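You operate a simulated robot arm through the tools that you are given. There is no shell and no other tool.

The job below is to be done with a simulated robot arm. You get a single attempt, and the scene is never put back.

JOB
Bin the scorched block from the patcher.
Fine: switch off before pulling the slide out, heat knob to 130 C; shut the waste lid; the two blocks beside it stay.

Only the result counts: the job must be done as asked and must still hold three seconds after the hand-in. Knocking over, shifting, dropping, spilling or breaking anything else fails it. Lids that push on must go on centred and level and be pressed home; caps that screw on are set level and turned clockwise until they are tight.

ROBOT AND FRAMES
A 6-joint arm with a fingered hand, fixed in place. Base frame: the origin is on the floor under the middle of its stand, x ahead of it, y to its left, z up; the work surface is at about z = 800. Lengths are in mm, angles in rad, forces in N, time in s.
With the tool pointing down near the work surface it reaches from about 300 to 700 mm from the base axis. Its first joint turns from -2.897 to 2.897 rad. Payload 4 kg.
Tool frame: the origin (TCP) lies between the finger pads and is the grasp point; the fingertips stand 22 mm ahead of it; z points along the fingers, y is the line along which they close. The gripper opens to 112 mm; its body begins 60 mm behind the TCP. The gripper is a hand of 4 fingers: y runs from the thumb to the fingers, the wrist lies at [0, 0, -218] in the tool frame, and closing takes about 1.5 s.
Orientation is that of the tool frame in the base frame, as [roll, pitch, yaw] about the fixed x, y, z axes, in that order (R = Rz(yaw) Ry(pitch) Rx(roll)). With the fingers straight down and closing along the base's y, the tool's x points along the base's -x, its y along +y and its z along -z.

CONTROLS
- The arm moves only by the tool apply_moves. Its argument "rows" is a list of rows, each a list of 2 entries, a list of its own where there are three numbers: the shift along the tool's x, y, z in mm, then the turn, a rotation vector about the tool's x, y, z in rad. In form: [[[x, y, z], [wx, wy, wz]], ...]. A call has 1 to 20 rows; each row is the pose to reach, as a shift and turn from the pose commanded when the call began, along the tool's axes at that moment. "fingers" is the gripper command, from -1 (shut) to 1 (fully open), values between in proportion, set as the call begins (left out, the last holds). A row lasts 0.2 s, in which the tool goes at most 50 mm and 0.15 rad; a call with a longer step from one row to the next is refused whole, and so is a gripper value outside its range. A pose out of reach is approached as far as the arm can. The call stops where the force on the tool passes 40 N (or 10 N more than at its start, if that is more) or the arm is blocked; 0.2 s more then pass. The fingers move at their own pace (about 45 mm/s each) and stop on an object; they squeeze with about 29 N. The grip force told is the motor's: it shows also when the fingers shut on nothing. Time passes only in rows, and 0.2 s behind the last, so rows that repeat a pose let the fingers close. The reply holds the time, the measured pose of the TCP, the force on the tool along the base axes, the opening and the grip force, in the units named above and with some noise, with the torque about the TCP (base axes, N m) and any sound that the robot's microphone picked up, and new pictures: "pictures" is both (left out), scene, wrist or none.
- Cameras (640 x 400 px; columns grow to the right, rows downward): "scene" is fixed at [50.9, 500.4, 1362.9]; the picture's right is [-0.30, -0.95, 0.00], its down [-0.67, 0.21, -0.71] and it looks along [0.68, -0.21, -0.70] (base axes); focal length 330 px, centre (320, 200). "wrist" rides on the gripper at [69, 4, -83] in the tool frame; the picture's right is [-0.06, 1.00, 0.00], its down [-0.77, -0.05, -0.64] and it looks along [-0.64, -0.04, 0.77] (tool axes); focal length 243 px, centre (320, 200).
- curl_fingers(finger1, finger2, finger3, thumb_bend): sets how far each is bent, from 0 (flat) to 1 (curled in); at 0.3 the hand is open as for a grip, at 0.7 the pads meet at the TCP. One left out holds its place. A second passes; each finger stops where it meets its share of the squeeze, and holds until it gets a number again. A gripper value or a shape takes the hand back. It gives what a move gives, with no picture; readings hold the bend of each and the force on the fingers (four entries, about 0 where the hand has none), thumb and palm.
- preshape(shape): the hand has 4 fingers and takes this shape, open, in about a second: jaw (thumb against the fingers, like two jaws); tri (thumb and two fingers); tip (a fingertip pinch); poke (one finger out to press); point (the index stretched); flat (the hand flat); cup (the hand cupped); fist (a fist). The gripper value then closes the fingers along that shape, each until it touches; the sizes above hold for jaw. It gives what a move gives, with no picture.
- pixel_to_xyz(camera, pixels): for up to 12 pixels [column, row] of the newest picture of that camera ("zoom" is the newest enlarged one), the place [x, y, z] in the base frame of the surface seen there, good to about 2 mm. The clock stands still meanwhile.
- close_up(camera, box): a new picture of the part [left, top, right, bottom] of that camera's present view, enlarged. The clock stands still meanwhile.
- close_job(): hands the job in; it is judged then, once.

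Open the gripper and draw the arm clear of the work before you hand the job in, unless the task says otherwise.

The tools are called by a JSON object that holds its "method" and its "body". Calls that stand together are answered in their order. apply_moves: Moves the arm, as the interface text tells. Its arguments: {"type":"object","properties":{"rows":{"type":"array","items":{"type":"array"}},"fingers":{"type":"number"},"pictures":{"type":"string","enum":["both","scene","wrist","none"]}},"required":["rows"]} The other tools are called the same way: preshape (shape) gives the hand a shape; curl_fingers (finger1, finger2, finger3, thumb_bend) moves the fingers one by one; pixel_to_xyz (camera, pixels) gives the place of the surface under pixels of a picture; close_up (camera, box) takes an enlarged picture of a part of a camera's view; close_job () hands the job in.

At the start:

```text
clock: 0.0
tool_pos: [386.2, 168.4, 1050.9]
tcp_rot: [-3.141, 0.0, -3.141]
force: [1.0, 0.3, 0.1]
wrist_torque: [-0.02, -0.03, 0.0]
opening: 111.9
gripper_force: 0.1
shape: jaw
bend: [0.3, 0.3, 0.3, 0.3]
finger forces: [0.0, 0.1, 0.0, 0.0, 0.0, 0.0]
```

scene: 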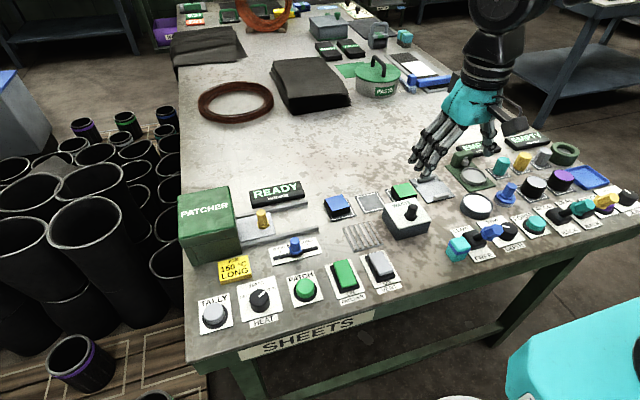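
wrist: 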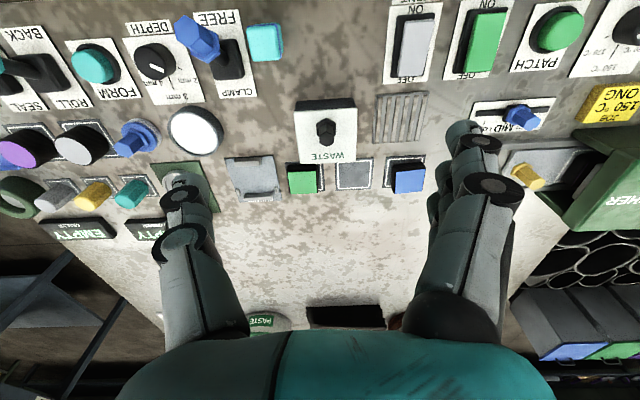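

The scene shows a green PATCHER box at about (210,225), with a slide and knob at (262,215), a heat knob at (260,298), switches, and the WASTE box at (407,215). I'll take enlarged pictures of these areas first.

{"method": "close_up", "body": {"camera": "scene", "box": [170, 170, 330, 270]}}

{"method": "close_up", "body": {"camera": "scene", "box": [180, 240, 420, 340]}}

{"method": "close_up", "body": {"camera": "scene", "box": [310, 160, 470, 260]}}

{"method": "close_up", "body": {"camera": "scene", "box": [440, 130, 640, 260]}}

```text
4.00 times, centred on (250, 220) of scene
```

zoom: 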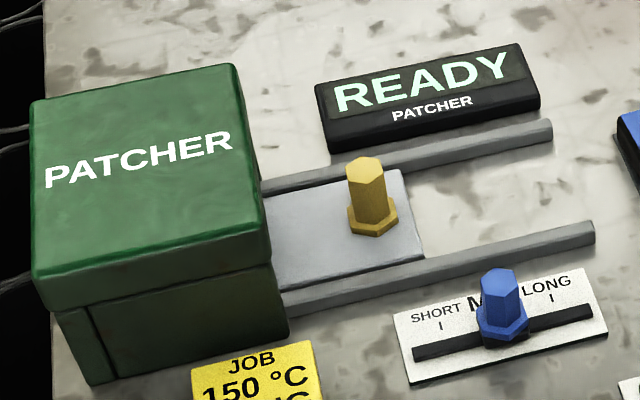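

```text
2.67 times, centred on (300, 290) of scene
```

zoom: 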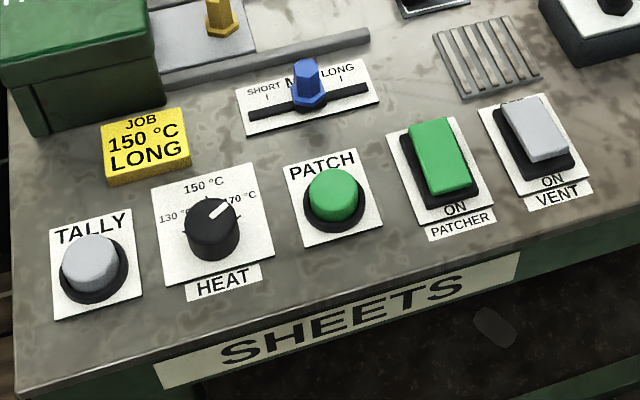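

```text
4.00 times, centred on (390, 210) of scene
```

zoom: 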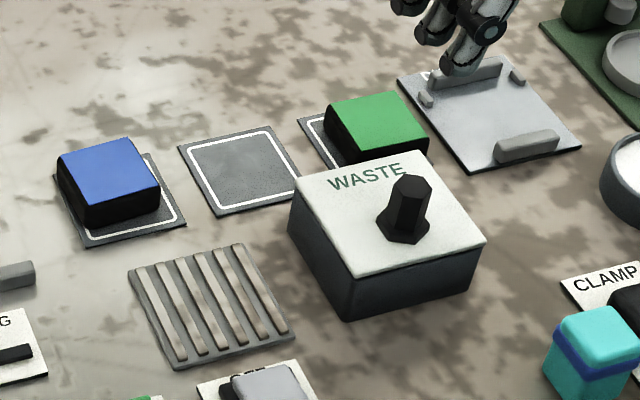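

```text
3.08 times, centred on (540, 195) of scene
```

zoom: 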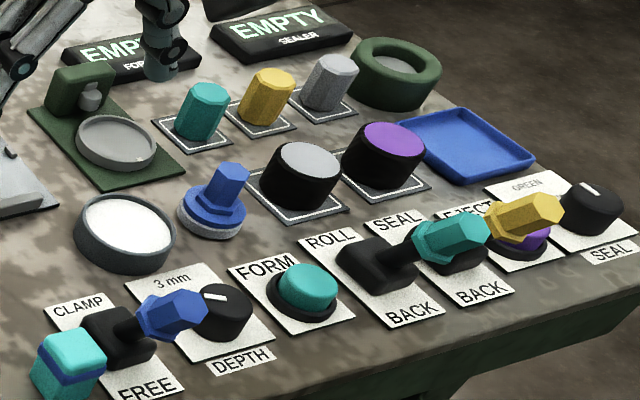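

I need positions of the main parts, so I'll look closely at the switches and read off coordinates from the scene picture.

{"method": "close_up", "body": {"camera": "scene", "box": [310, 240, 410, 310]}}

{"method": "close_up", "body": {"camera": "scene", "box": [190, 270, 310, 340]}}

{"method": "close_up", "body": {"camera": "wrist", "box": [370, 0, 640, 220]}}

{"method": "pixel_to_xyz", "body": {"camera": "scene", "pixels": [[262, 213], [262, 228], [275, 235], [237, 222], [343, 265], [348, 282], [260, 296], [297, 243], [411, 207], [407, 222], [385, 215], [340, 205]]}}

```text
5.71 times, centred on (360, 275) of scene
```

zoom: 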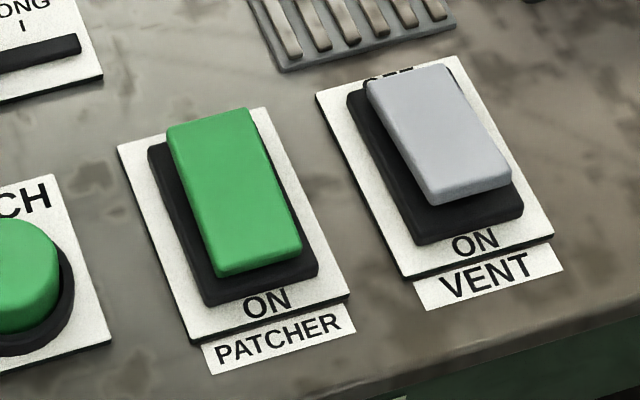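

```text
5.33 times, centred on (250, 305) of scene
```

zoom: 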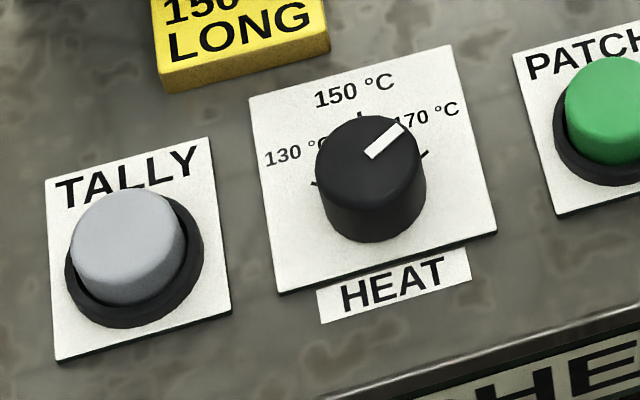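

```text
1.82 times, centred on (505, 110) of wrist
```

zoom: 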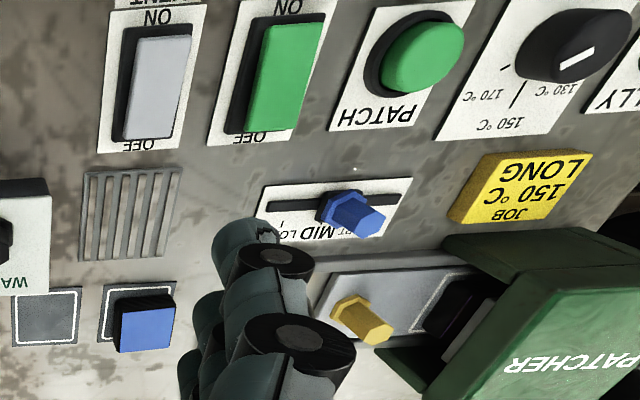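

```text
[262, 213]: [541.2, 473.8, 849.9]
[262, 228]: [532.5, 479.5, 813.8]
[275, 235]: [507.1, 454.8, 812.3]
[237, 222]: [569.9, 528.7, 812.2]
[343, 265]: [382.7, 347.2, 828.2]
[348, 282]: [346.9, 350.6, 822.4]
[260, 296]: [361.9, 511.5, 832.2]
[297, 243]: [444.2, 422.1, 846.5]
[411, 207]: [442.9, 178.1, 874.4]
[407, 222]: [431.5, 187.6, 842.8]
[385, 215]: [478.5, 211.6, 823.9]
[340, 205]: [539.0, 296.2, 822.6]
```

The dark block can be seen inside the patcher in the wrist zoom near (450,310). I'll measure heights along the rocker switches and other parts to tell which ends are pressed.

{"method": "pixel_to_xyz", "body": {"camera": "zoom", "pixels": [[290, 30], [262, 122], [166, 46], [146, 130], [275, 75], [155, 90], [450, 305], [420, 345], [362, 320], [580, 45], [575, 58], [410, 300]]}}

{"method": "close_up", "body": {"camera": "wrist", "box": [480, 0, 640, 100]}}

{"method": "close_up", "body": {"camera": "wrist", "box": [250, 80, 430, 200]}}

```text
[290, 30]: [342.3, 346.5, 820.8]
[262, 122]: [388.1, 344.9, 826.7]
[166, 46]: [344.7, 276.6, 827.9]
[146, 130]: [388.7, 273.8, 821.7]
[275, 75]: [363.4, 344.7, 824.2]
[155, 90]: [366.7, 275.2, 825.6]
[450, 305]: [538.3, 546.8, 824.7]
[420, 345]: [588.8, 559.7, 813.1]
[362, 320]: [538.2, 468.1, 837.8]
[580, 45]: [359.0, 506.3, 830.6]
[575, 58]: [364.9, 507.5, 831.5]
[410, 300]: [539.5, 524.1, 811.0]
```

```text
4.00 times, centred on (560, 50) of wrist
```

zoom: 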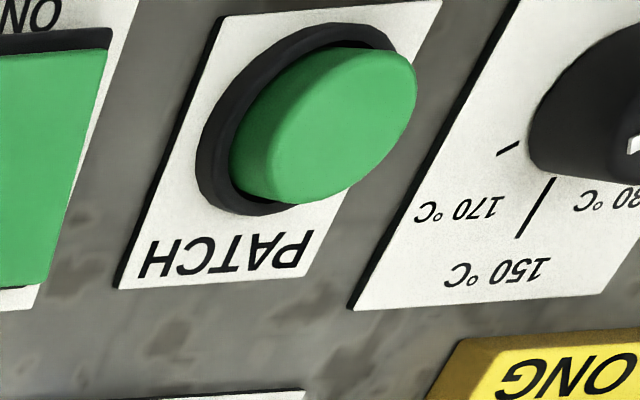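

```text
3.33 times, centred on (340, 140) of wrist
```

zoom: 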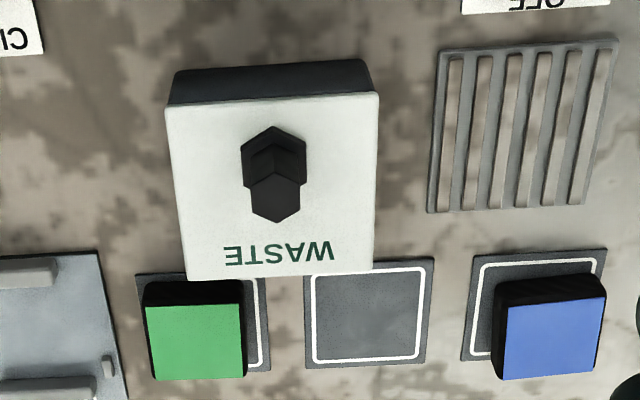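

Readings say the PATCHER rocker is ON: its ON end is at z≈821 and its OFF end at z≈827. I'll move the hand over the switch at height and look, keeping clear of everything.

{"method": "apply_moves", "body": {"rows": [[[0, 45, 0], [0, 0, 0]], [[0, 90, 0], [0, 0, 0]], [[0, 135, 0], [0, 0, 0]], [[0, 178, 0], [0, 0, 0]], [[0, 178, 0], [0, 0, 0]]]}}

{"method": "preshape", "body": {"shape": "poke"}}

{"method": "apply_moves", "body": {"rows": [[[0, 0, 0], [0, 0, 0]]]}}

```text
clock: 1.2
tool_pos: [387.8, 347.0, 1049.4]
tcp_rot: [-3.142, 0.0, -3.141]
force: [-0.5, -0.6, -0.6]
wrist_torque: [-0.01, 0.0, 0.0]
opening: 112.0
gripper_force: 0.0
shape: jaw
bend: [0.3, 0.3, 0.3, 0.3]
finger forces: [0.0, 0.0, 0.0, 0.1, 0.1, 0.0]
```

scene: 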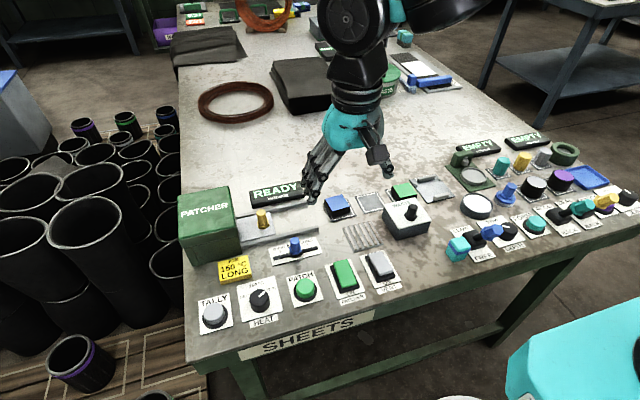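
wrist: 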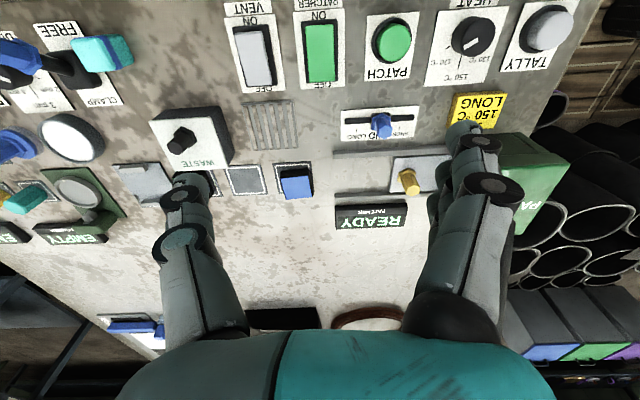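

```text
clock: 2.1
tool_pos: [387.1, 346.9, 1048.4]
tcp_rot: [-3.141, 0.001, 3.141]
force: [1.7, -0.1, -0.1]
wrist_torque: [-0.04, -0.04, -0.01]
opening: 0.0
gripper_force: 0.0
shape: poke
bend: [1.0, 1.0, 1.0, 0.47]
finger forces: [0.1, 0.0, 0.1, 0.0, 0.0, 0.1]
```

```text
clock: 2.5
tool_pos: [388.6, 347.4, 1049.4]
tcp_rot: [-3.141, 0.001, 3.14]
force: [0.0, -0.9, -0.2]
wrist_torque: [-0.02, 0.02, -0.01]
opening: 0.2
gripper_force: 0.0
shape: poke
bend: [1.0, 1.0, 1.0, 0.47]
finger forces: [0.1, 0.0, 0.0, 0.0, 0.0, 0.0]
```

scene: 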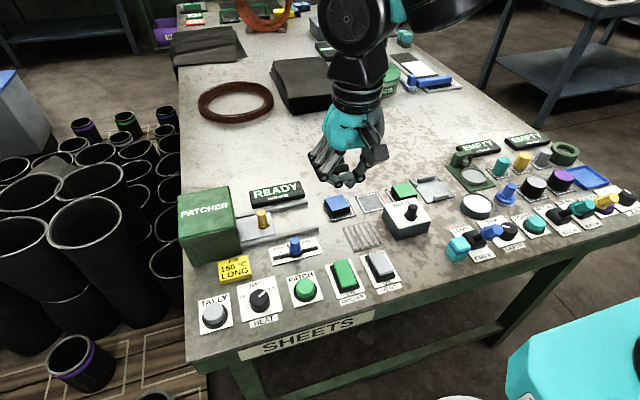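
wrist: 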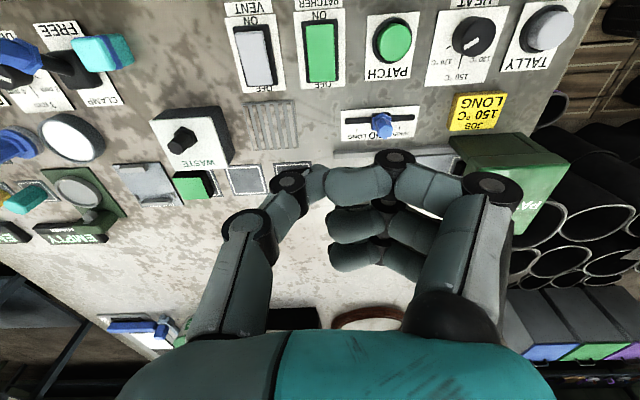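

The poke shape curled the three fingers, so I want to see which tip stands out. I'll enlarge both views of the hand.

{"method": "close_up", "body": {"camera": "wrist", "box": [200, 120, 520, 320]}}

{"method": "close_up", "body": {"camera": "scene", "box": [290, 90, 410, 200]}}

{"method": "pixel_to_xyz", "body": {"camera": "scene", "pixels": [[380, 153], [350, 184], [340, 183], [330, 178], [321, 171], [313, 158], [360, 177]]}}

```text
2.00 times, centred on (360, 220) of wrist
```

zoom: 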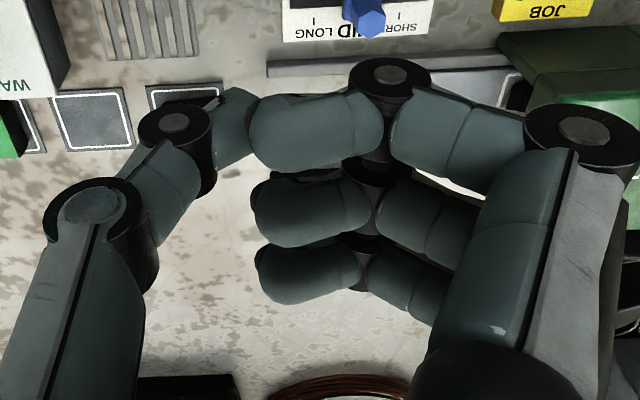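

```text
3.64 times, centred on (350, 145) of scene
```

zoom: 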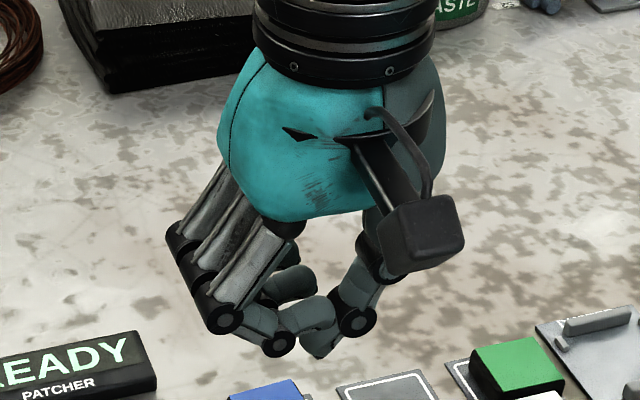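

```text
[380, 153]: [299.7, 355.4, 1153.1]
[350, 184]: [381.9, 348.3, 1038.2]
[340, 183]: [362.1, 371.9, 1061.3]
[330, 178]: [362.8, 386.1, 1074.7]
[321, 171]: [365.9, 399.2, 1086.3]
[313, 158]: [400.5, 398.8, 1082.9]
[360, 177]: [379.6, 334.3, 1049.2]
```

The thumb tip is the poking point, at about (382,348) in x,y and roughly 22 mm ahead of the TCP. I'll lower it to about 20 mm above the OFF end of the PATCHER rocker and check the alignment.

{"method": "apply_moves", "body": {"rows": [[[0, 0, 45], [0, 0, 0]], [[0, 0, 90], [0, 0, 0]], [[0, 0, 135], [0, 0, 0]], [[2, 0, 165], [0, 0, 0]], [[2, 0, 180], [0, 0, 0]], [[2, 0, 180], [0, 0, 0]]]}}

{"method": "close_up", "body": {"camera": "scene", "box": [290, 200, 410, 310]}}

{"method": "close_up", "body": {"camera": "wrist", "box": [160, 20, 480, 220]}}

```text
clock: 3.9
tool_pos: [383.9, 347.7, 870.9]
tcp_rot: [-3.141, -0.001, 3.142]
force: [0.3, 0.1, 0.1]
wrist_torque: [0.01, 0.01, -0.01]
opening: 0.4
gripper_force: 0.1
shape: poke
bend: [1.0, 1.0, 1.0, 0.47]
finger forces: [0.1, 0.0, 0.0, 0.1, 0.0, 0.1]
```

scene: 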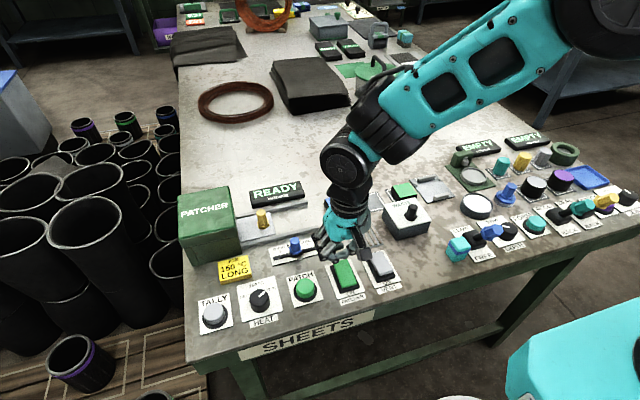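
wrist: 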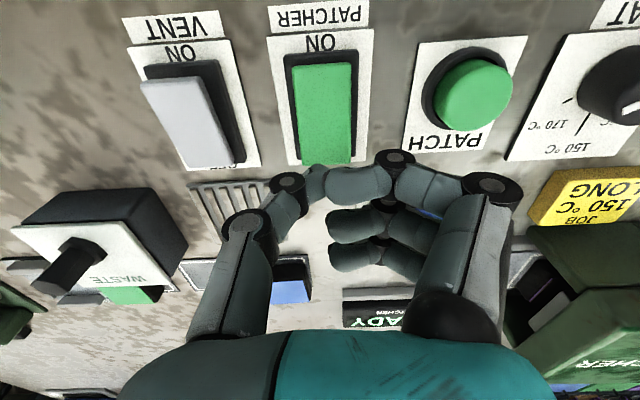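

```text
3.64 times, centred on (350, 255) of scene
```

zoom: 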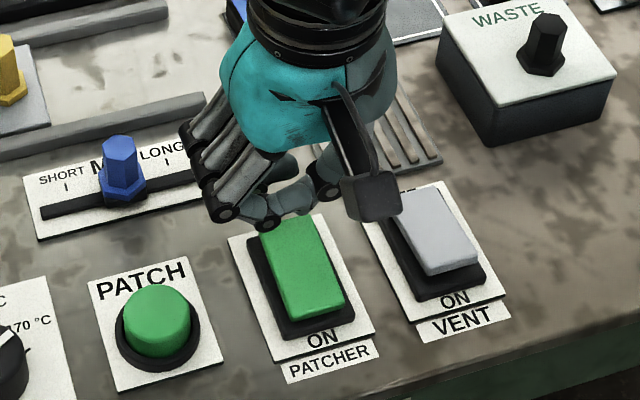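

```text
2.00 times, centred on (320, 120) of wrist
```

zoom: 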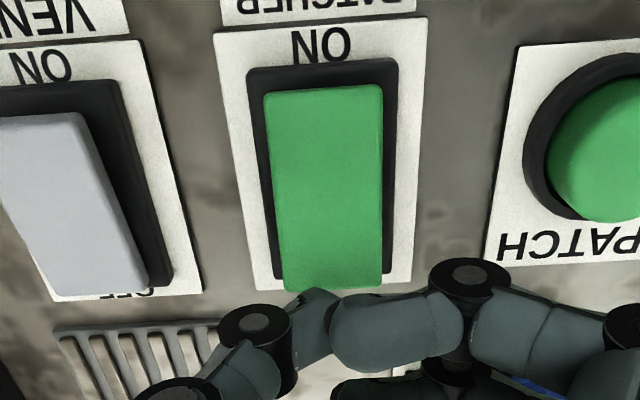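

The thumb tip looks aligned with the OFF end in y. I'll measure the rocker's OFF edge and the tip precisely.

{"method": "pixel_to_xyz", "body": {"camera": "zoom", "pixels": [[290, 275], [335, 280], [378, 275], [320, 95], [310, 310], [325, 320], [335, 345]]}}

```text
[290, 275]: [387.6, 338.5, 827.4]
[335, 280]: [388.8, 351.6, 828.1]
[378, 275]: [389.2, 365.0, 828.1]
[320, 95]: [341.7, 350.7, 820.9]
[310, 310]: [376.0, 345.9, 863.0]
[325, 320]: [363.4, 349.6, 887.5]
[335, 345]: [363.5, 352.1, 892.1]
```

The rocker spans y 338–366 and its OFF edge is at x≈391, so I'll shift the tip 4 mm in y and press down in small steps while watching the force.

{"method": "apply_moves", "body": {"rows": [[[0, 4, 8], [0, 0, 0]], [[0, 4, 14], [0, 0, 0]], [[0, 4, 18], [0, 0, 0]], [[0, 4, 21], [0, 0, 0]], [[0, 4, 23], [0, 0, 0]], [[0, 4, 25], [0, 0, 0]]]}}

```text
clock: 5.3
tool_pos: [385.3, 350.5, 846.2]
tcp_rot: [-3.141, 0.001, 3.141]
force: [-0.6, 0.7, -0.1]
wrist_torque: [-0.01, -0.05, 0.01]
opening: 0.0
gripper_force: 0.0
shape: poke
bend: [1.0, 1.0, 1.0, 0.47]
finger forces: [0.1, 0.0, 0.0, 0.0, 0.0, 0.0]
```

scene: 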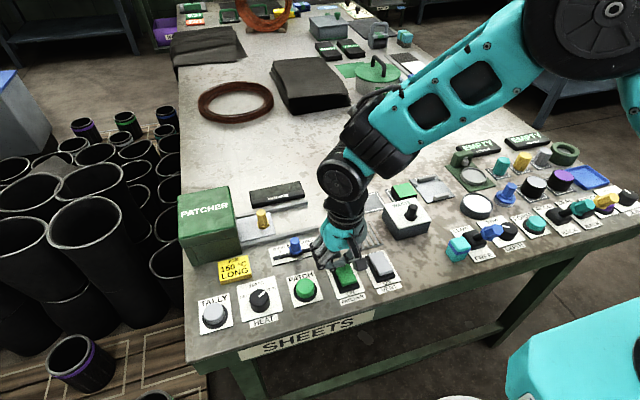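
wrist: 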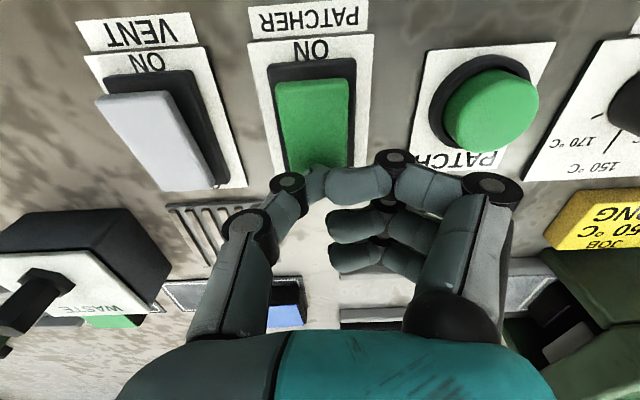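

The READY display at (277,195) is now dark, so the rocker has flipped. I'll lift off and check it.

{"method": "apply_moves", "body": {"rows": [[[0, 0, -20], [0, 0, 0]], [[0, 0, -60], [0, 0, 0]], [[20, 40, -105], [0, 0, 0]], [[60, 80, -150], [0, 0, 0]], [[95, 120, -170], [0, 0, 0]], [[130, 150, -170], [0, 0, 0]], [[130, 150, -170], [0, 0, 0]]]}}

{"method": "close_up", "body": {"camera": "scene", "box": [170, 170, 410, 320]}}

{"method": "close_up", "body": {"camera": "wrist", "box": [200, 50, 520, 250]}}

```text
refused: row 3 steps farther than a row can; nothing moved
```

```text
2.67 times, centred on (290, 245) of scene
```

zoom: 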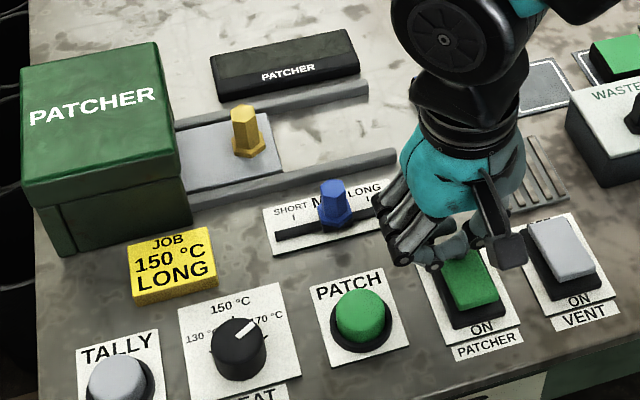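

```text
2.00 times, centred on (360, 150) of wrist
```

zoom: 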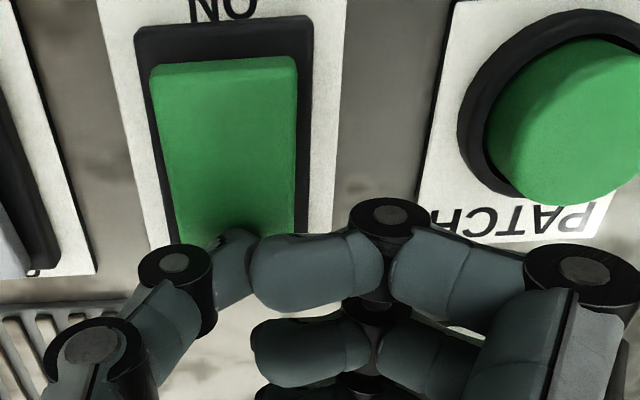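

The display is dark and the rocker's ON end now stands up. My retreat had one step that was too long, so I'll repeat it in smaller steps and go to a view over the heat knob.

{"method": "apply_moves", "body": {"rows": [[[0, 0, -20], [0, 0, 0]], [[0, 0, -60], [0, 0, 0]], [[0, 0, -105], [0, 0, 0]], [[20, 25, -140], [0, 0, 0]], [[45, 55, -165], [0, 0, 0]], [[75, 90, -170], [0, 0, 0]], [[105, 125, -170], [0, 0, 0]], [[130, 150, -170], [0, 0, 0]], [[130, 150, -170], [0, 0, 0]]]}}

{"method": "close_up", "body": {"camera": "wrist", "box": [200, 50, 520, 250]}}

```text
clock: 7.3
tool_pos: [256.0, 502.1, 1018.7]
tcp_rot: [3.141, 0.0, 3.141]
force: [0.6, -0.7, 0.3]
wrist_torque: [-0.03, 0.0, 0.0]
opening: 0.0
gripper_force: 0.0
shape: poke
bend: [1.0, 1.0, 1.0, 0.47]
finger forces: [0.0, 0.1, 0.1, 0.0, 0.0, 0.1]
```

scene: 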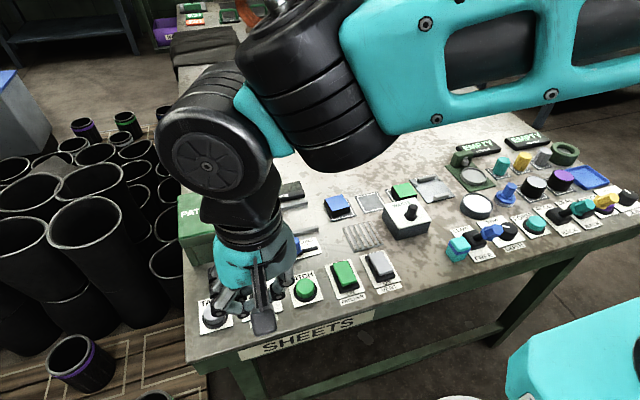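
wrist: 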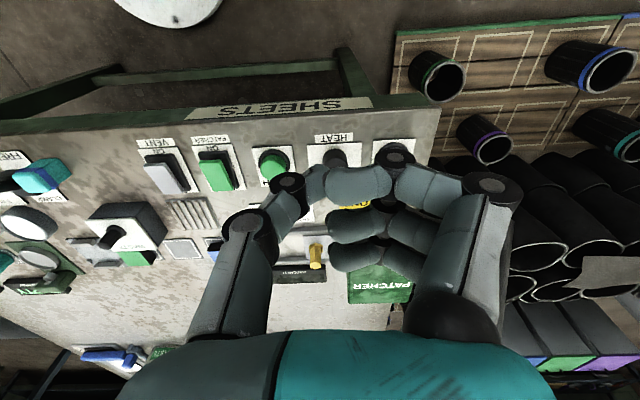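

```text
2.00 times, centred on (360, 150) of wrist
```

zoom: 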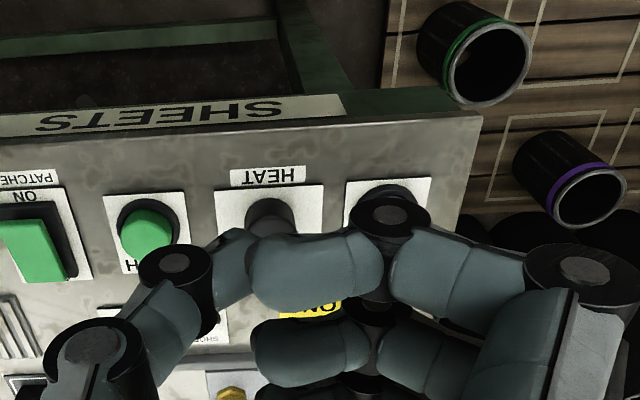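

The curled fingers hide the knob, so I'll open the hand into the jaw shape, which leaves the middle clear, and look again.

{"method": "preshape", "body": {"shape": "jaw"}}

{"method": "apply_moves", "body": {"rows": [[[0, 0, 0], [0, 0, 0]]], "fingers": 1}}

{"method": "close_up", "body": {"camera": "wrist", "box": [240, 100, 440, 225]}}

```text
clock: 8.2
tool_pos: [256.6, 501.8, 1017.6]
tcp_rot: [-3.14, 0.0, 3.141]
force: [-0.2, 0.2, 0.3]
wrist_torque: [-0.01, 0.03, 0.0]
opening: 111.9
gripper_force: 0.1
shape: jaw
bend: [0.3, 0.3, 0.3, 0.3]
finger forces: [0.1, 0.0, 0.1, 0.1, 0.1, 0.0]
```

```text
clock: 8.6
tool_pos: [254.9, 500.5, 1019.2]
tcp_rot: [3.141, 0.001, -3.141]
force: [0.7, 0.0, -0.3]
wrist_torque: [-0.01, 0.02, 0.01]
opening: 112.0
gripper_force: 0.0
shape: jaw
bend: [0.3, 0.3, 0.3, 0.3]
finger forces: [0.0, 0.0, 0.0, 0.0, 0.1, 0.0]
```

scene: 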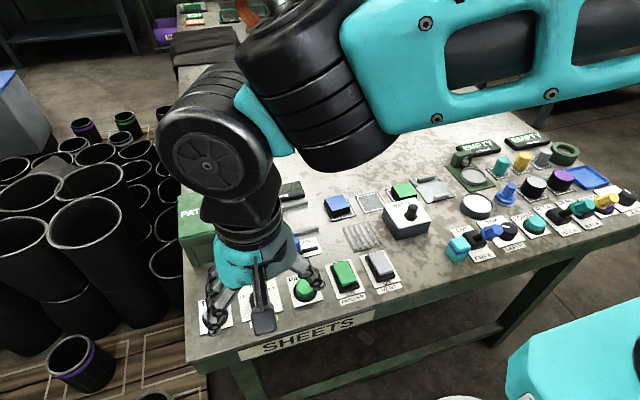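
wrist: 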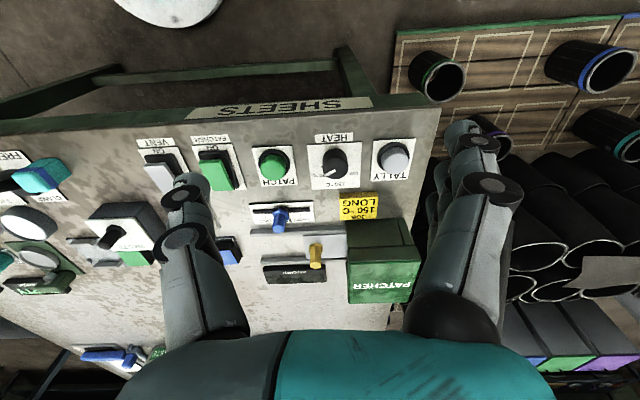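

```text
3.20 times, centred on (340, 162) of wrist
```

zoom: 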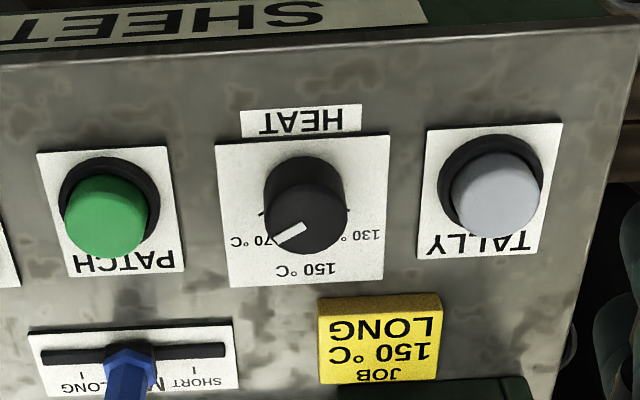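

Now the pointer is clear in the zoom, running from (304,224) to (278,243). I'll read coordinates of the pointer, tick marks, and knob rim.

{"method": "pixel_to_xyz", "body": {"camera": "zoom", "pixels": [[301, 226], [280, 242], [306, 190], [270, 222], [345, 222], [308, 250], [261, 213], [348, 210], [308, 218], [310, 140], [385, 140], [218, 145]]}}

{"method": "close_up", "body": {"camera": "wrist", "box": [300, 130, 380, 195]}}

{"method": "close_up", "body": {"camera": "scene", "box": [180, 240, 340, 340]}}

```text
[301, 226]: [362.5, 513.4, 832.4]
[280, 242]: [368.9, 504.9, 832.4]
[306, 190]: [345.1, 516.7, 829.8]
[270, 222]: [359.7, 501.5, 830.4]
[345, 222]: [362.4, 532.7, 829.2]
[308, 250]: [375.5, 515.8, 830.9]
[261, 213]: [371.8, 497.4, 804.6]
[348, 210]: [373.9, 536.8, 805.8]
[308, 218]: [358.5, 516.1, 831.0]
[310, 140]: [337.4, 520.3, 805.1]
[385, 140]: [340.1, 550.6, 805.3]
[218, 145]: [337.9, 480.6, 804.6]
```

```text
6.15 times, centred on (340, 162) of wrist
```

zoom: 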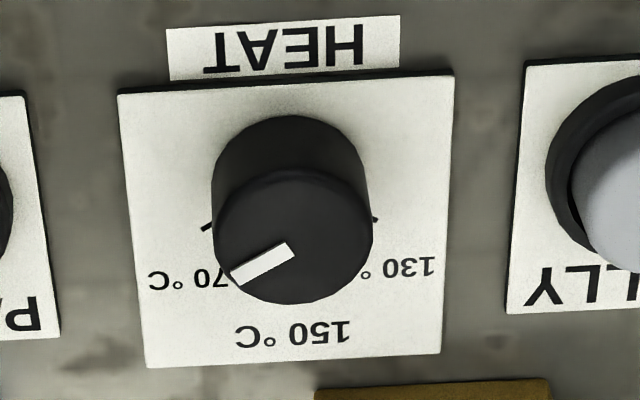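

```text
4.00 times, centred on (260, 290) of scene
```

zoom: 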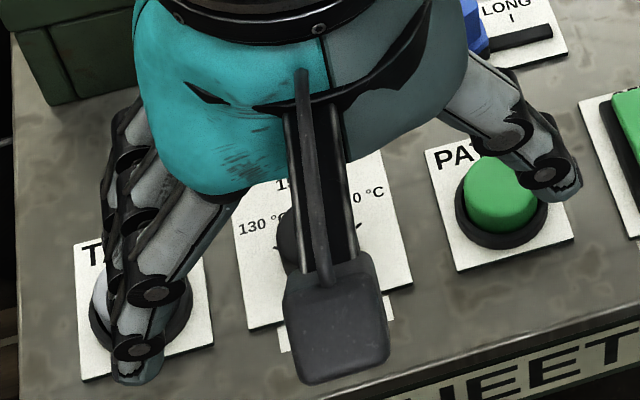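

The knob centre is about (360.5, 516.5) with radius ~16 and top z≈831. The pointer is near −55° (by 170) and the 130 tick near +58°, so I need about +115° counter-clockwise. I'll look at the tri and tip shapes to choose a narrow grasp.

{"method": "preshape", "body": {"shape": "tri"}}

{"method": "close_up", "body": {"camera": "wrist", "box": [120, 100, 560, 360]}}

{"method": "preshape", "body": {"shape": "tip"}}

{"method": "close_up", "body": {"camera": "wrist", "box": [120, 100, 560, 360]}}

```text
clock: 9.5
tool_pos: [254.3, 500.2, 1017.7]
tcp_rot: [-3.141, 0.001, 3.141]
force: [0.1, -0.4, -0.3]
wrist_torque: [-0.01, 0.01, -0.03]
opening: 112.0
gripper_force: 0.1
shape: tri
bend: [0.3, 0.3, 0.03, 0.3]
finger forces: [0.0, 0.0, 0.0, 0.0, 0.0, 0.0]
```

```text
1.45 times, centred on (340, 230) of wrist
```

zoom: 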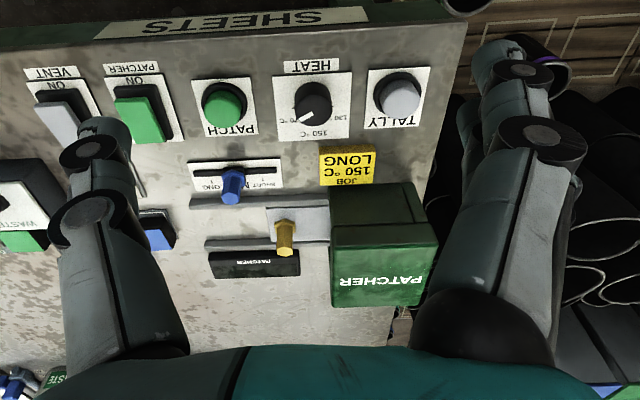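

```text
clock: 10.4
tool_pos: [255.6, 501.6, 1017.3]
tcp_rot: [3.142, 0.0, -3.141]
force: [0.3, 0.3, -0.7]
wrist_torque: [0.01, -0.03, 0.01]
opening: 112.1
gripper_force: 0.0
shape: tip
bend: [0.03, 0.3, 0.03, 0.3]
finger forces: [0.0, 0.0, 0.1, 0.1, 0.0, 0.1]
```

```text
1.45 times, centred on (340, 230) of wrist
```

zoom: 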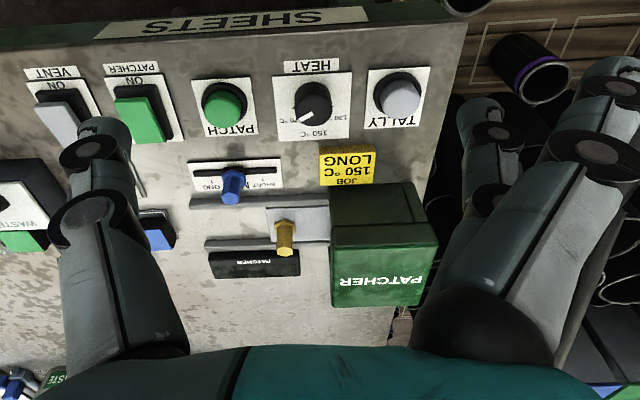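

Tip and tri leave straight fingers sticking out, so jaw with a small opening is the best fit. I'll measure the clearances to the TALLY button, PATCH button and JOB card in the last zoom, and set jaw again.

{"method": "pixel_to_xyz", "body": {"camera": "zoom", "pixels": [[385, 97], [374, 97], [403, 90], [247, 103], [225, 100], [345, 150], [345, 158], [313, 95], [355, 190], [400, 235]]}}

{"method": "preshape", "body": {"shape": "jaw"}}

```text
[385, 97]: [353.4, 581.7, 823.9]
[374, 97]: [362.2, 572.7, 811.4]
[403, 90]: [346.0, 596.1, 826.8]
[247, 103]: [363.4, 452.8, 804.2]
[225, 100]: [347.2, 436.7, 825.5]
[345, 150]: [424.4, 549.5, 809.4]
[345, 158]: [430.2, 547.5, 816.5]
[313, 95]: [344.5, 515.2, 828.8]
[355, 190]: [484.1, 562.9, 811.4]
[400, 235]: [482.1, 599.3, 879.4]
```

```text
clock: 11.3
tool_pos: [256.1, 501.0, 1017.4]
tcp_rot: [-3.141, 0.0, 3.142]
force: [0.0, -0.3, -0.5]
wrist_torque: [0.03, -0.02, 0.03]
opening: 112.1
gripper_force: 0.1
shape: jaw
bend: [0.3, 0.3, 0.3, 0.3]
finger forces: [0.0, 0.1, 0.0, 0.0, 0.1, 0.0]
```

Clearances from the knob centre are about 55 mm to TALLY, 63 mm to PATCH and 63 mm to the card. I'll move over the knob with the opening reduced to about 50 mm and check centring before descending.

{"method": "apply_moves", "body": {"rows": [[[-26.2, 4, 29.5], [0, 0, 0]], [[-52.4, 8, 59], [0, 0, 0]], [[-78.7, 11.5, 88.5], [0, 0, 0]], [[-104.9, 15.3, 118], [0, 0, 0]], [[-104.9, 15.3, 118], [0, 0, 0]]], "fingers": -0.107}}

{"method": "close_up", "body": {"camera": "wrist", "box": [200, 60, 520, 260]}}

{"method": "close_up", "body": {"camera": "scene", "box": [180, 220, 340, 340]}}

```text
clock: 12.5
tool_pos: [360.6, 517.5, 898.7]
tcp_rot: [3.141, 0.0, -3.141]
force: [0.3, 0.5, 0.9]
wrist_torque: [0.02, -0.02, -0.05]
opening: 51.0
gripper_force: 0.1
shape: jaw
bend: [0.73, 0.73, 0.73, 0.7]
finger forces: [0.0, 0.0, 0.0, 0.1, 0.0, 0.1]
```

scene: 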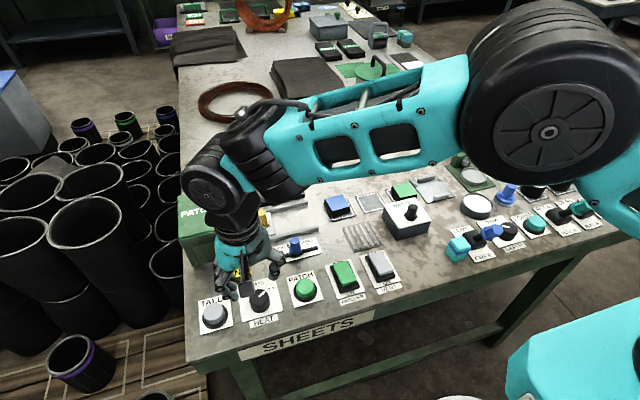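
wrist: 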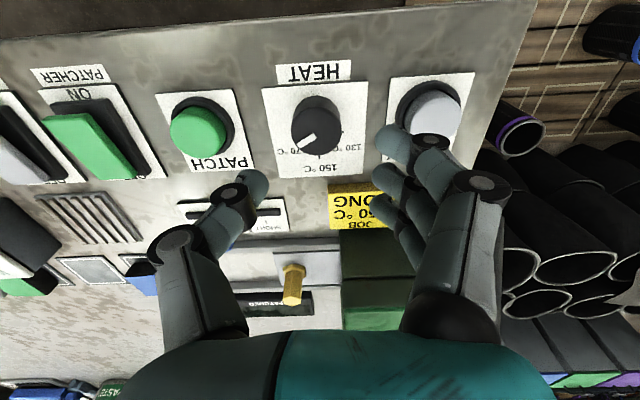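

```text
2.00 times, centred on (360, 160) of wrist
```

zoom: 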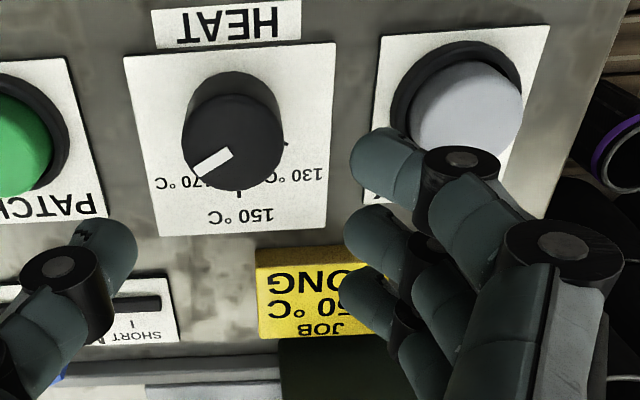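

```text
3.33 times, centred on (260, 280) of scene
```

zoom: 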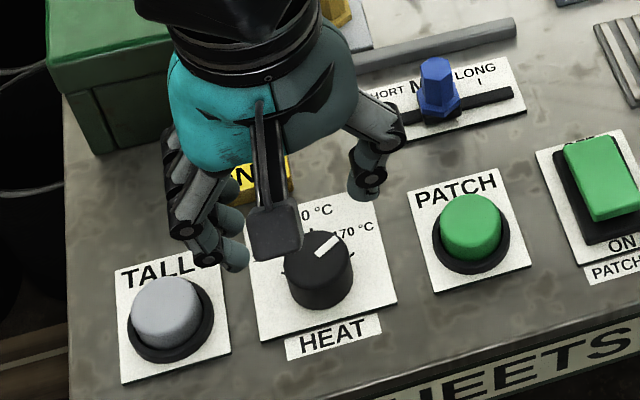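

The thumb tip and middle finger straddle the knob line at tool x≈2, and clearance to TALLY is about 10 mm. I'll recheck the knob centre in the zoom before descending.

{"method": "close_up", "body": {"camera": "wrist", "box": [240, 70, 400, 170]}}

{"method": "pixel_to_xyz", "body": {"camera": "wrist", "pixels": [[317, 117], [317, 148], [294, 128], [339, 128], [302, 143], [313, 137], [280, 120], [286, 135], [343, 133]]}}

```text
4.00 times, centred on (320, 120) of wrist
```

zoom: 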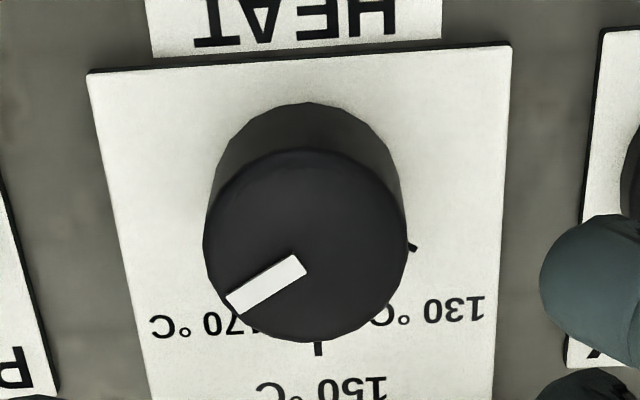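

```text
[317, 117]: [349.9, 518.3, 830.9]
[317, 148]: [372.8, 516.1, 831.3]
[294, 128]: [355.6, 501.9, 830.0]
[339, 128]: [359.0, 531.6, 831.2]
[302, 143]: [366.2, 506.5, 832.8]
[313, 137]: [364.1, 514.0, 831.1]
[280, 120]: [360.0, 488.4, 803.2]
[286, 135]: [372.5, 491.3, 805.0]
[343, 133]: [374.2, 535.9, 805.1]
```

I'll read the knob's rim, the pointer's ends, and the ticks from this larger zoom for better angles.

{"method": "pixel_to_xyz", "body": {"camera": "zoom", "pixels": [[210, 240], [402, 240], [305, 155], [312, 335], [295, 266], [236, 300], [413, 248], [318, 350], [100, 80], [505, 55], [150, 370], [490, 350]]}}

```text
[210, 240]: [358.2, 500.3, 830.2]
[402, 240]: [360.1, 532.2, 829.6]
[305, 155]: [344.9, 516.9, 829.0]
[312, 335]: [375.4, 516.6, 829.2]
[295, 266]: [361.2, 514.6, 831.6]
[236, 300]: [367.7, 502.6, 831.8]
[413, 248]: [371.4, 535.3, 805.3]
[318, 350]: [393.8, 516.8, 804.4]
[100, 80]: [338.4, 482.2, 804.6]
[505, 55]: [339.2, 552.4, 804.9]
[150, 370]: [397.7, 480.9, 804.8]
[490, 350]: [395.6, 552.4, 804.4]
```

The pointer is at −61° (170) and the ticks give 130 at +60°, so the turn is about +120°. I'll descend to TCP z≈833, keeping the tips above the plate at 805.

{"method": "apply_moves", "body": {"rows": [[[0.5, 0, 20], [0, 0, 0]], [[0.5, 0, 40], [0, 0, 0]], [[0.5, 0, 55], [0, 0, 0]], [[0.5, 0, 66], [0, 0, 0]], [[0.5, 0, 66], [0, 0, 0]]]}}

{"method": "close_up", "body": {"camera": "wrist", "box": [200, 60, 520, 260]}}

{"method": "close_up", "body": {"camera": "scene", "box": [180, 240, 340, 340]}}

```text
clock: 13.7
tool_pos: [358.4, 516.2, 832.6]
tcp_rot: [3.141, -0.001, 3.141]
force: [1.0, -0.4, -1.1]
wrist_torque: [0.02, 0.0, 0.01]
opening: 50.6
gripper_force: 0.0
shape: jaw
bend: [0.73, 0.73, 0.73, 0.7]
finger forces: [0.0, 0.0, 0.0, 0.0, 0.1, 0.1]
```

scene: 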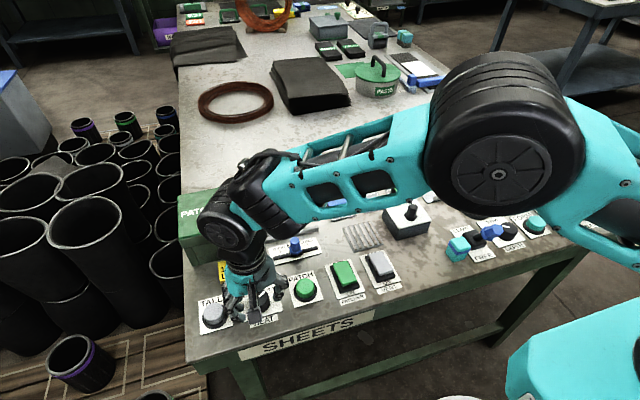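
wrist: 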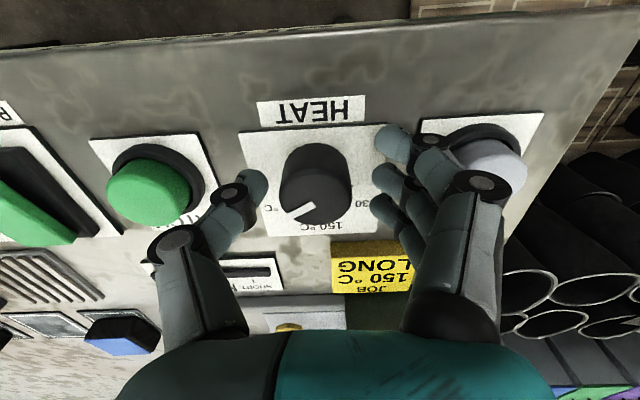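

```text
2.00 times, centred on (360, 160) of wrist
```

zoom: 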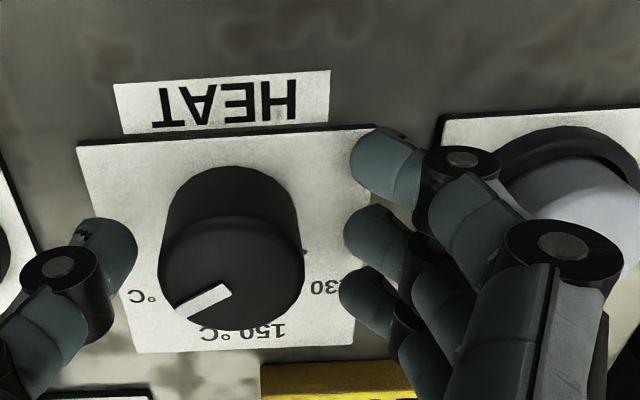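

```text
4.00 times, centred on (260, 290) of scene
```

zoom: 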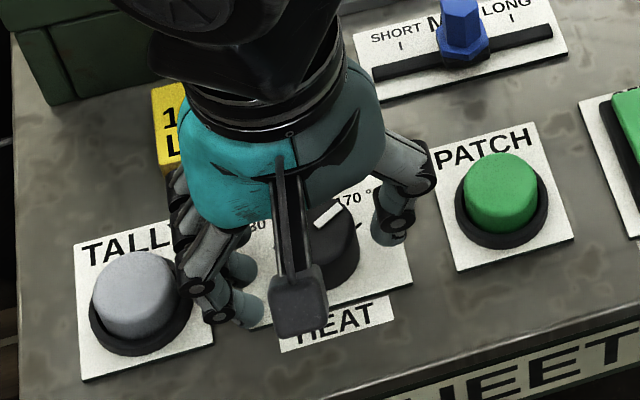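

The fingers straddle the knob and there's no contact yet. I'll close on it.

{"method": "apply_moves", "body": {"rows": [[[0, 0, 0], [0, 0, 0]], [[0, 0, 0], [0, 0, 0]], [[0, 0, 0], [0, 0, 0]], [[0, 0, 0], [0, 0, 0]], [[0, 0, 0], [0, 0, 0]]], "fingers": -1}}

{"method": "close_up", "body": {"camera": "wrist", "box": [200, 60, 520, 260]}}

```text
clock: 14.9
tool_pos: [358.8, 516.1, 832.4]
tcp_rot: [-3.141, -0.001, -3.14]
force: [-2.1, -4.9, -1.8]
wrist_torque: [-0.04, -0.06, 0.03]
opening: 18.6
gripper_force: 28.4
shape: jaw
bend: [0.66, 0.73, 0.72, 0.7]
finger forces: [2.8, 9.8, 9.9, 0.0, 25.9, 0.0]
```

scene: 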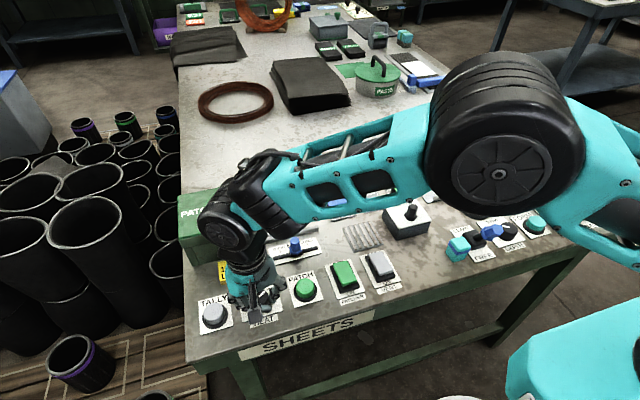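
wrist: 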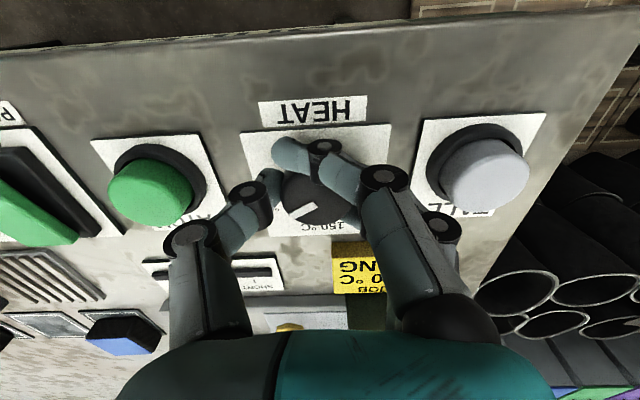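

```text
2.00 times, centred on (360, 160) of wrist
```

zoom: 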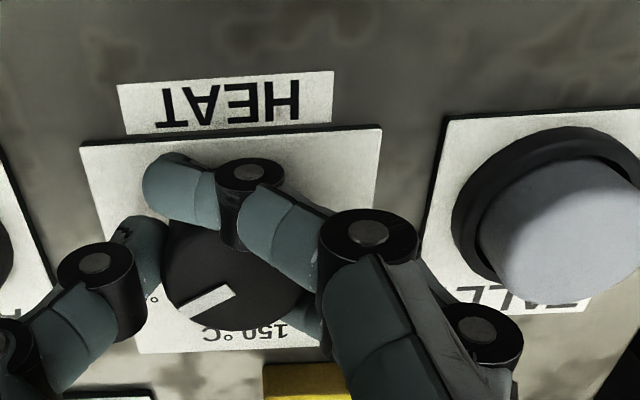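

The knob is held with 28 N. I'll turn counter-clockwise seen from above (negative about tool z), the first ~60°, then check the pointer.

{"method": "apply_moves", "body": {"rows": [[[0, 0, 0], [0, 0, -0.13]], [[0, 0, 0], [0, 0, -0.26]], [[0, 0, 0], [0, 0, -0.39]], [[0, 0, 0], [0, 0, -0.52]], [[0, 0, 0], [0, 0, -0.65]], [[0, 0, 0], [0, 0, -0.78]], [[0, 0, 0], [0, 0, -0.91]], [[0, 0, 0], [0, 0, -1.04]]]}}

{"method": "close_up", "body": {"camera": "wrist", "box": [200, 60, 520, 260]}}

{"method": "close_up", "body": {"camera": "scene", "box": [180, 240, 340, 340]}}

```text
clock: 16.7
tool_pos: [357.7, 513.6, 832.4]
tcp_rot: [-3.141, -0.003, -2.1]
force: [3.6, -21.3, -2.5]
wrist_torque: [-0.24, -0.12, -0.06]
opening: 18.9
gripper_force: 28.9
shape: jaw
bend: [0.66, 0.73, 0.72, 0.7]
finger forces: [8.0, 9.1, 7.2, 0.1, 30.9, 0.0]
```

scene: 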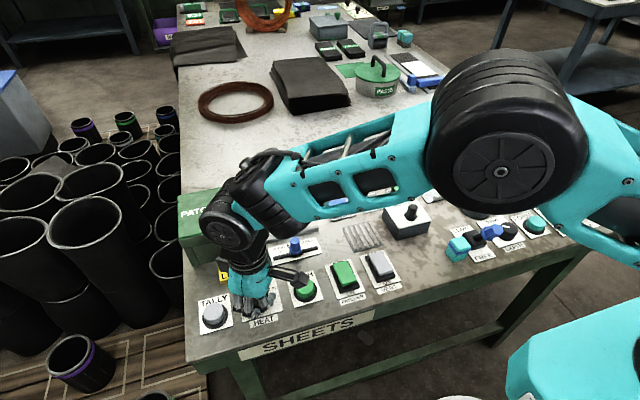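
wrist: 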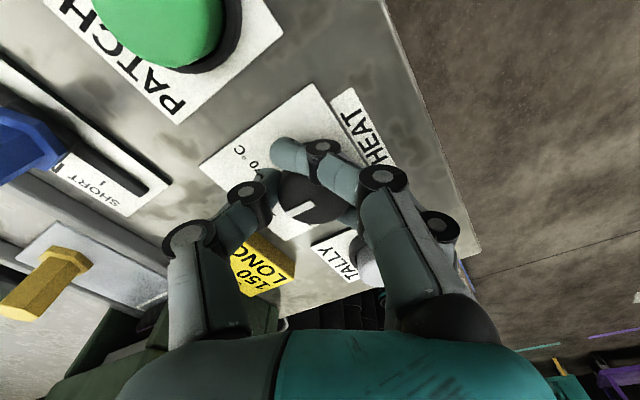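

```text
2.00 times, centred on (360, 160) of wrist
```

zoom: 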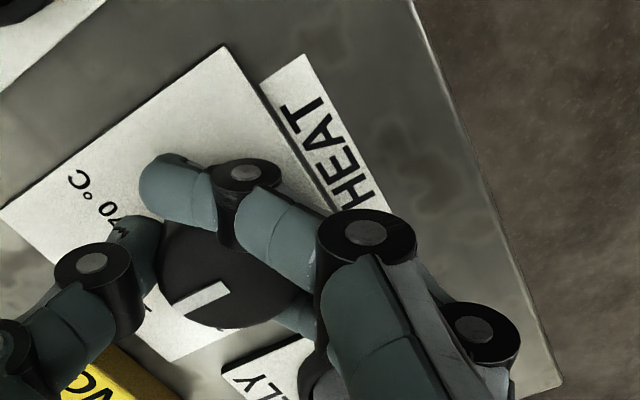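

```text
4.00 times, centred on (260, 290) of scene
```

zoom: 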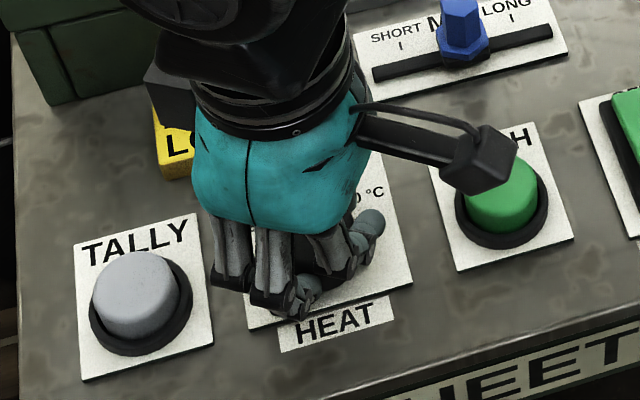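

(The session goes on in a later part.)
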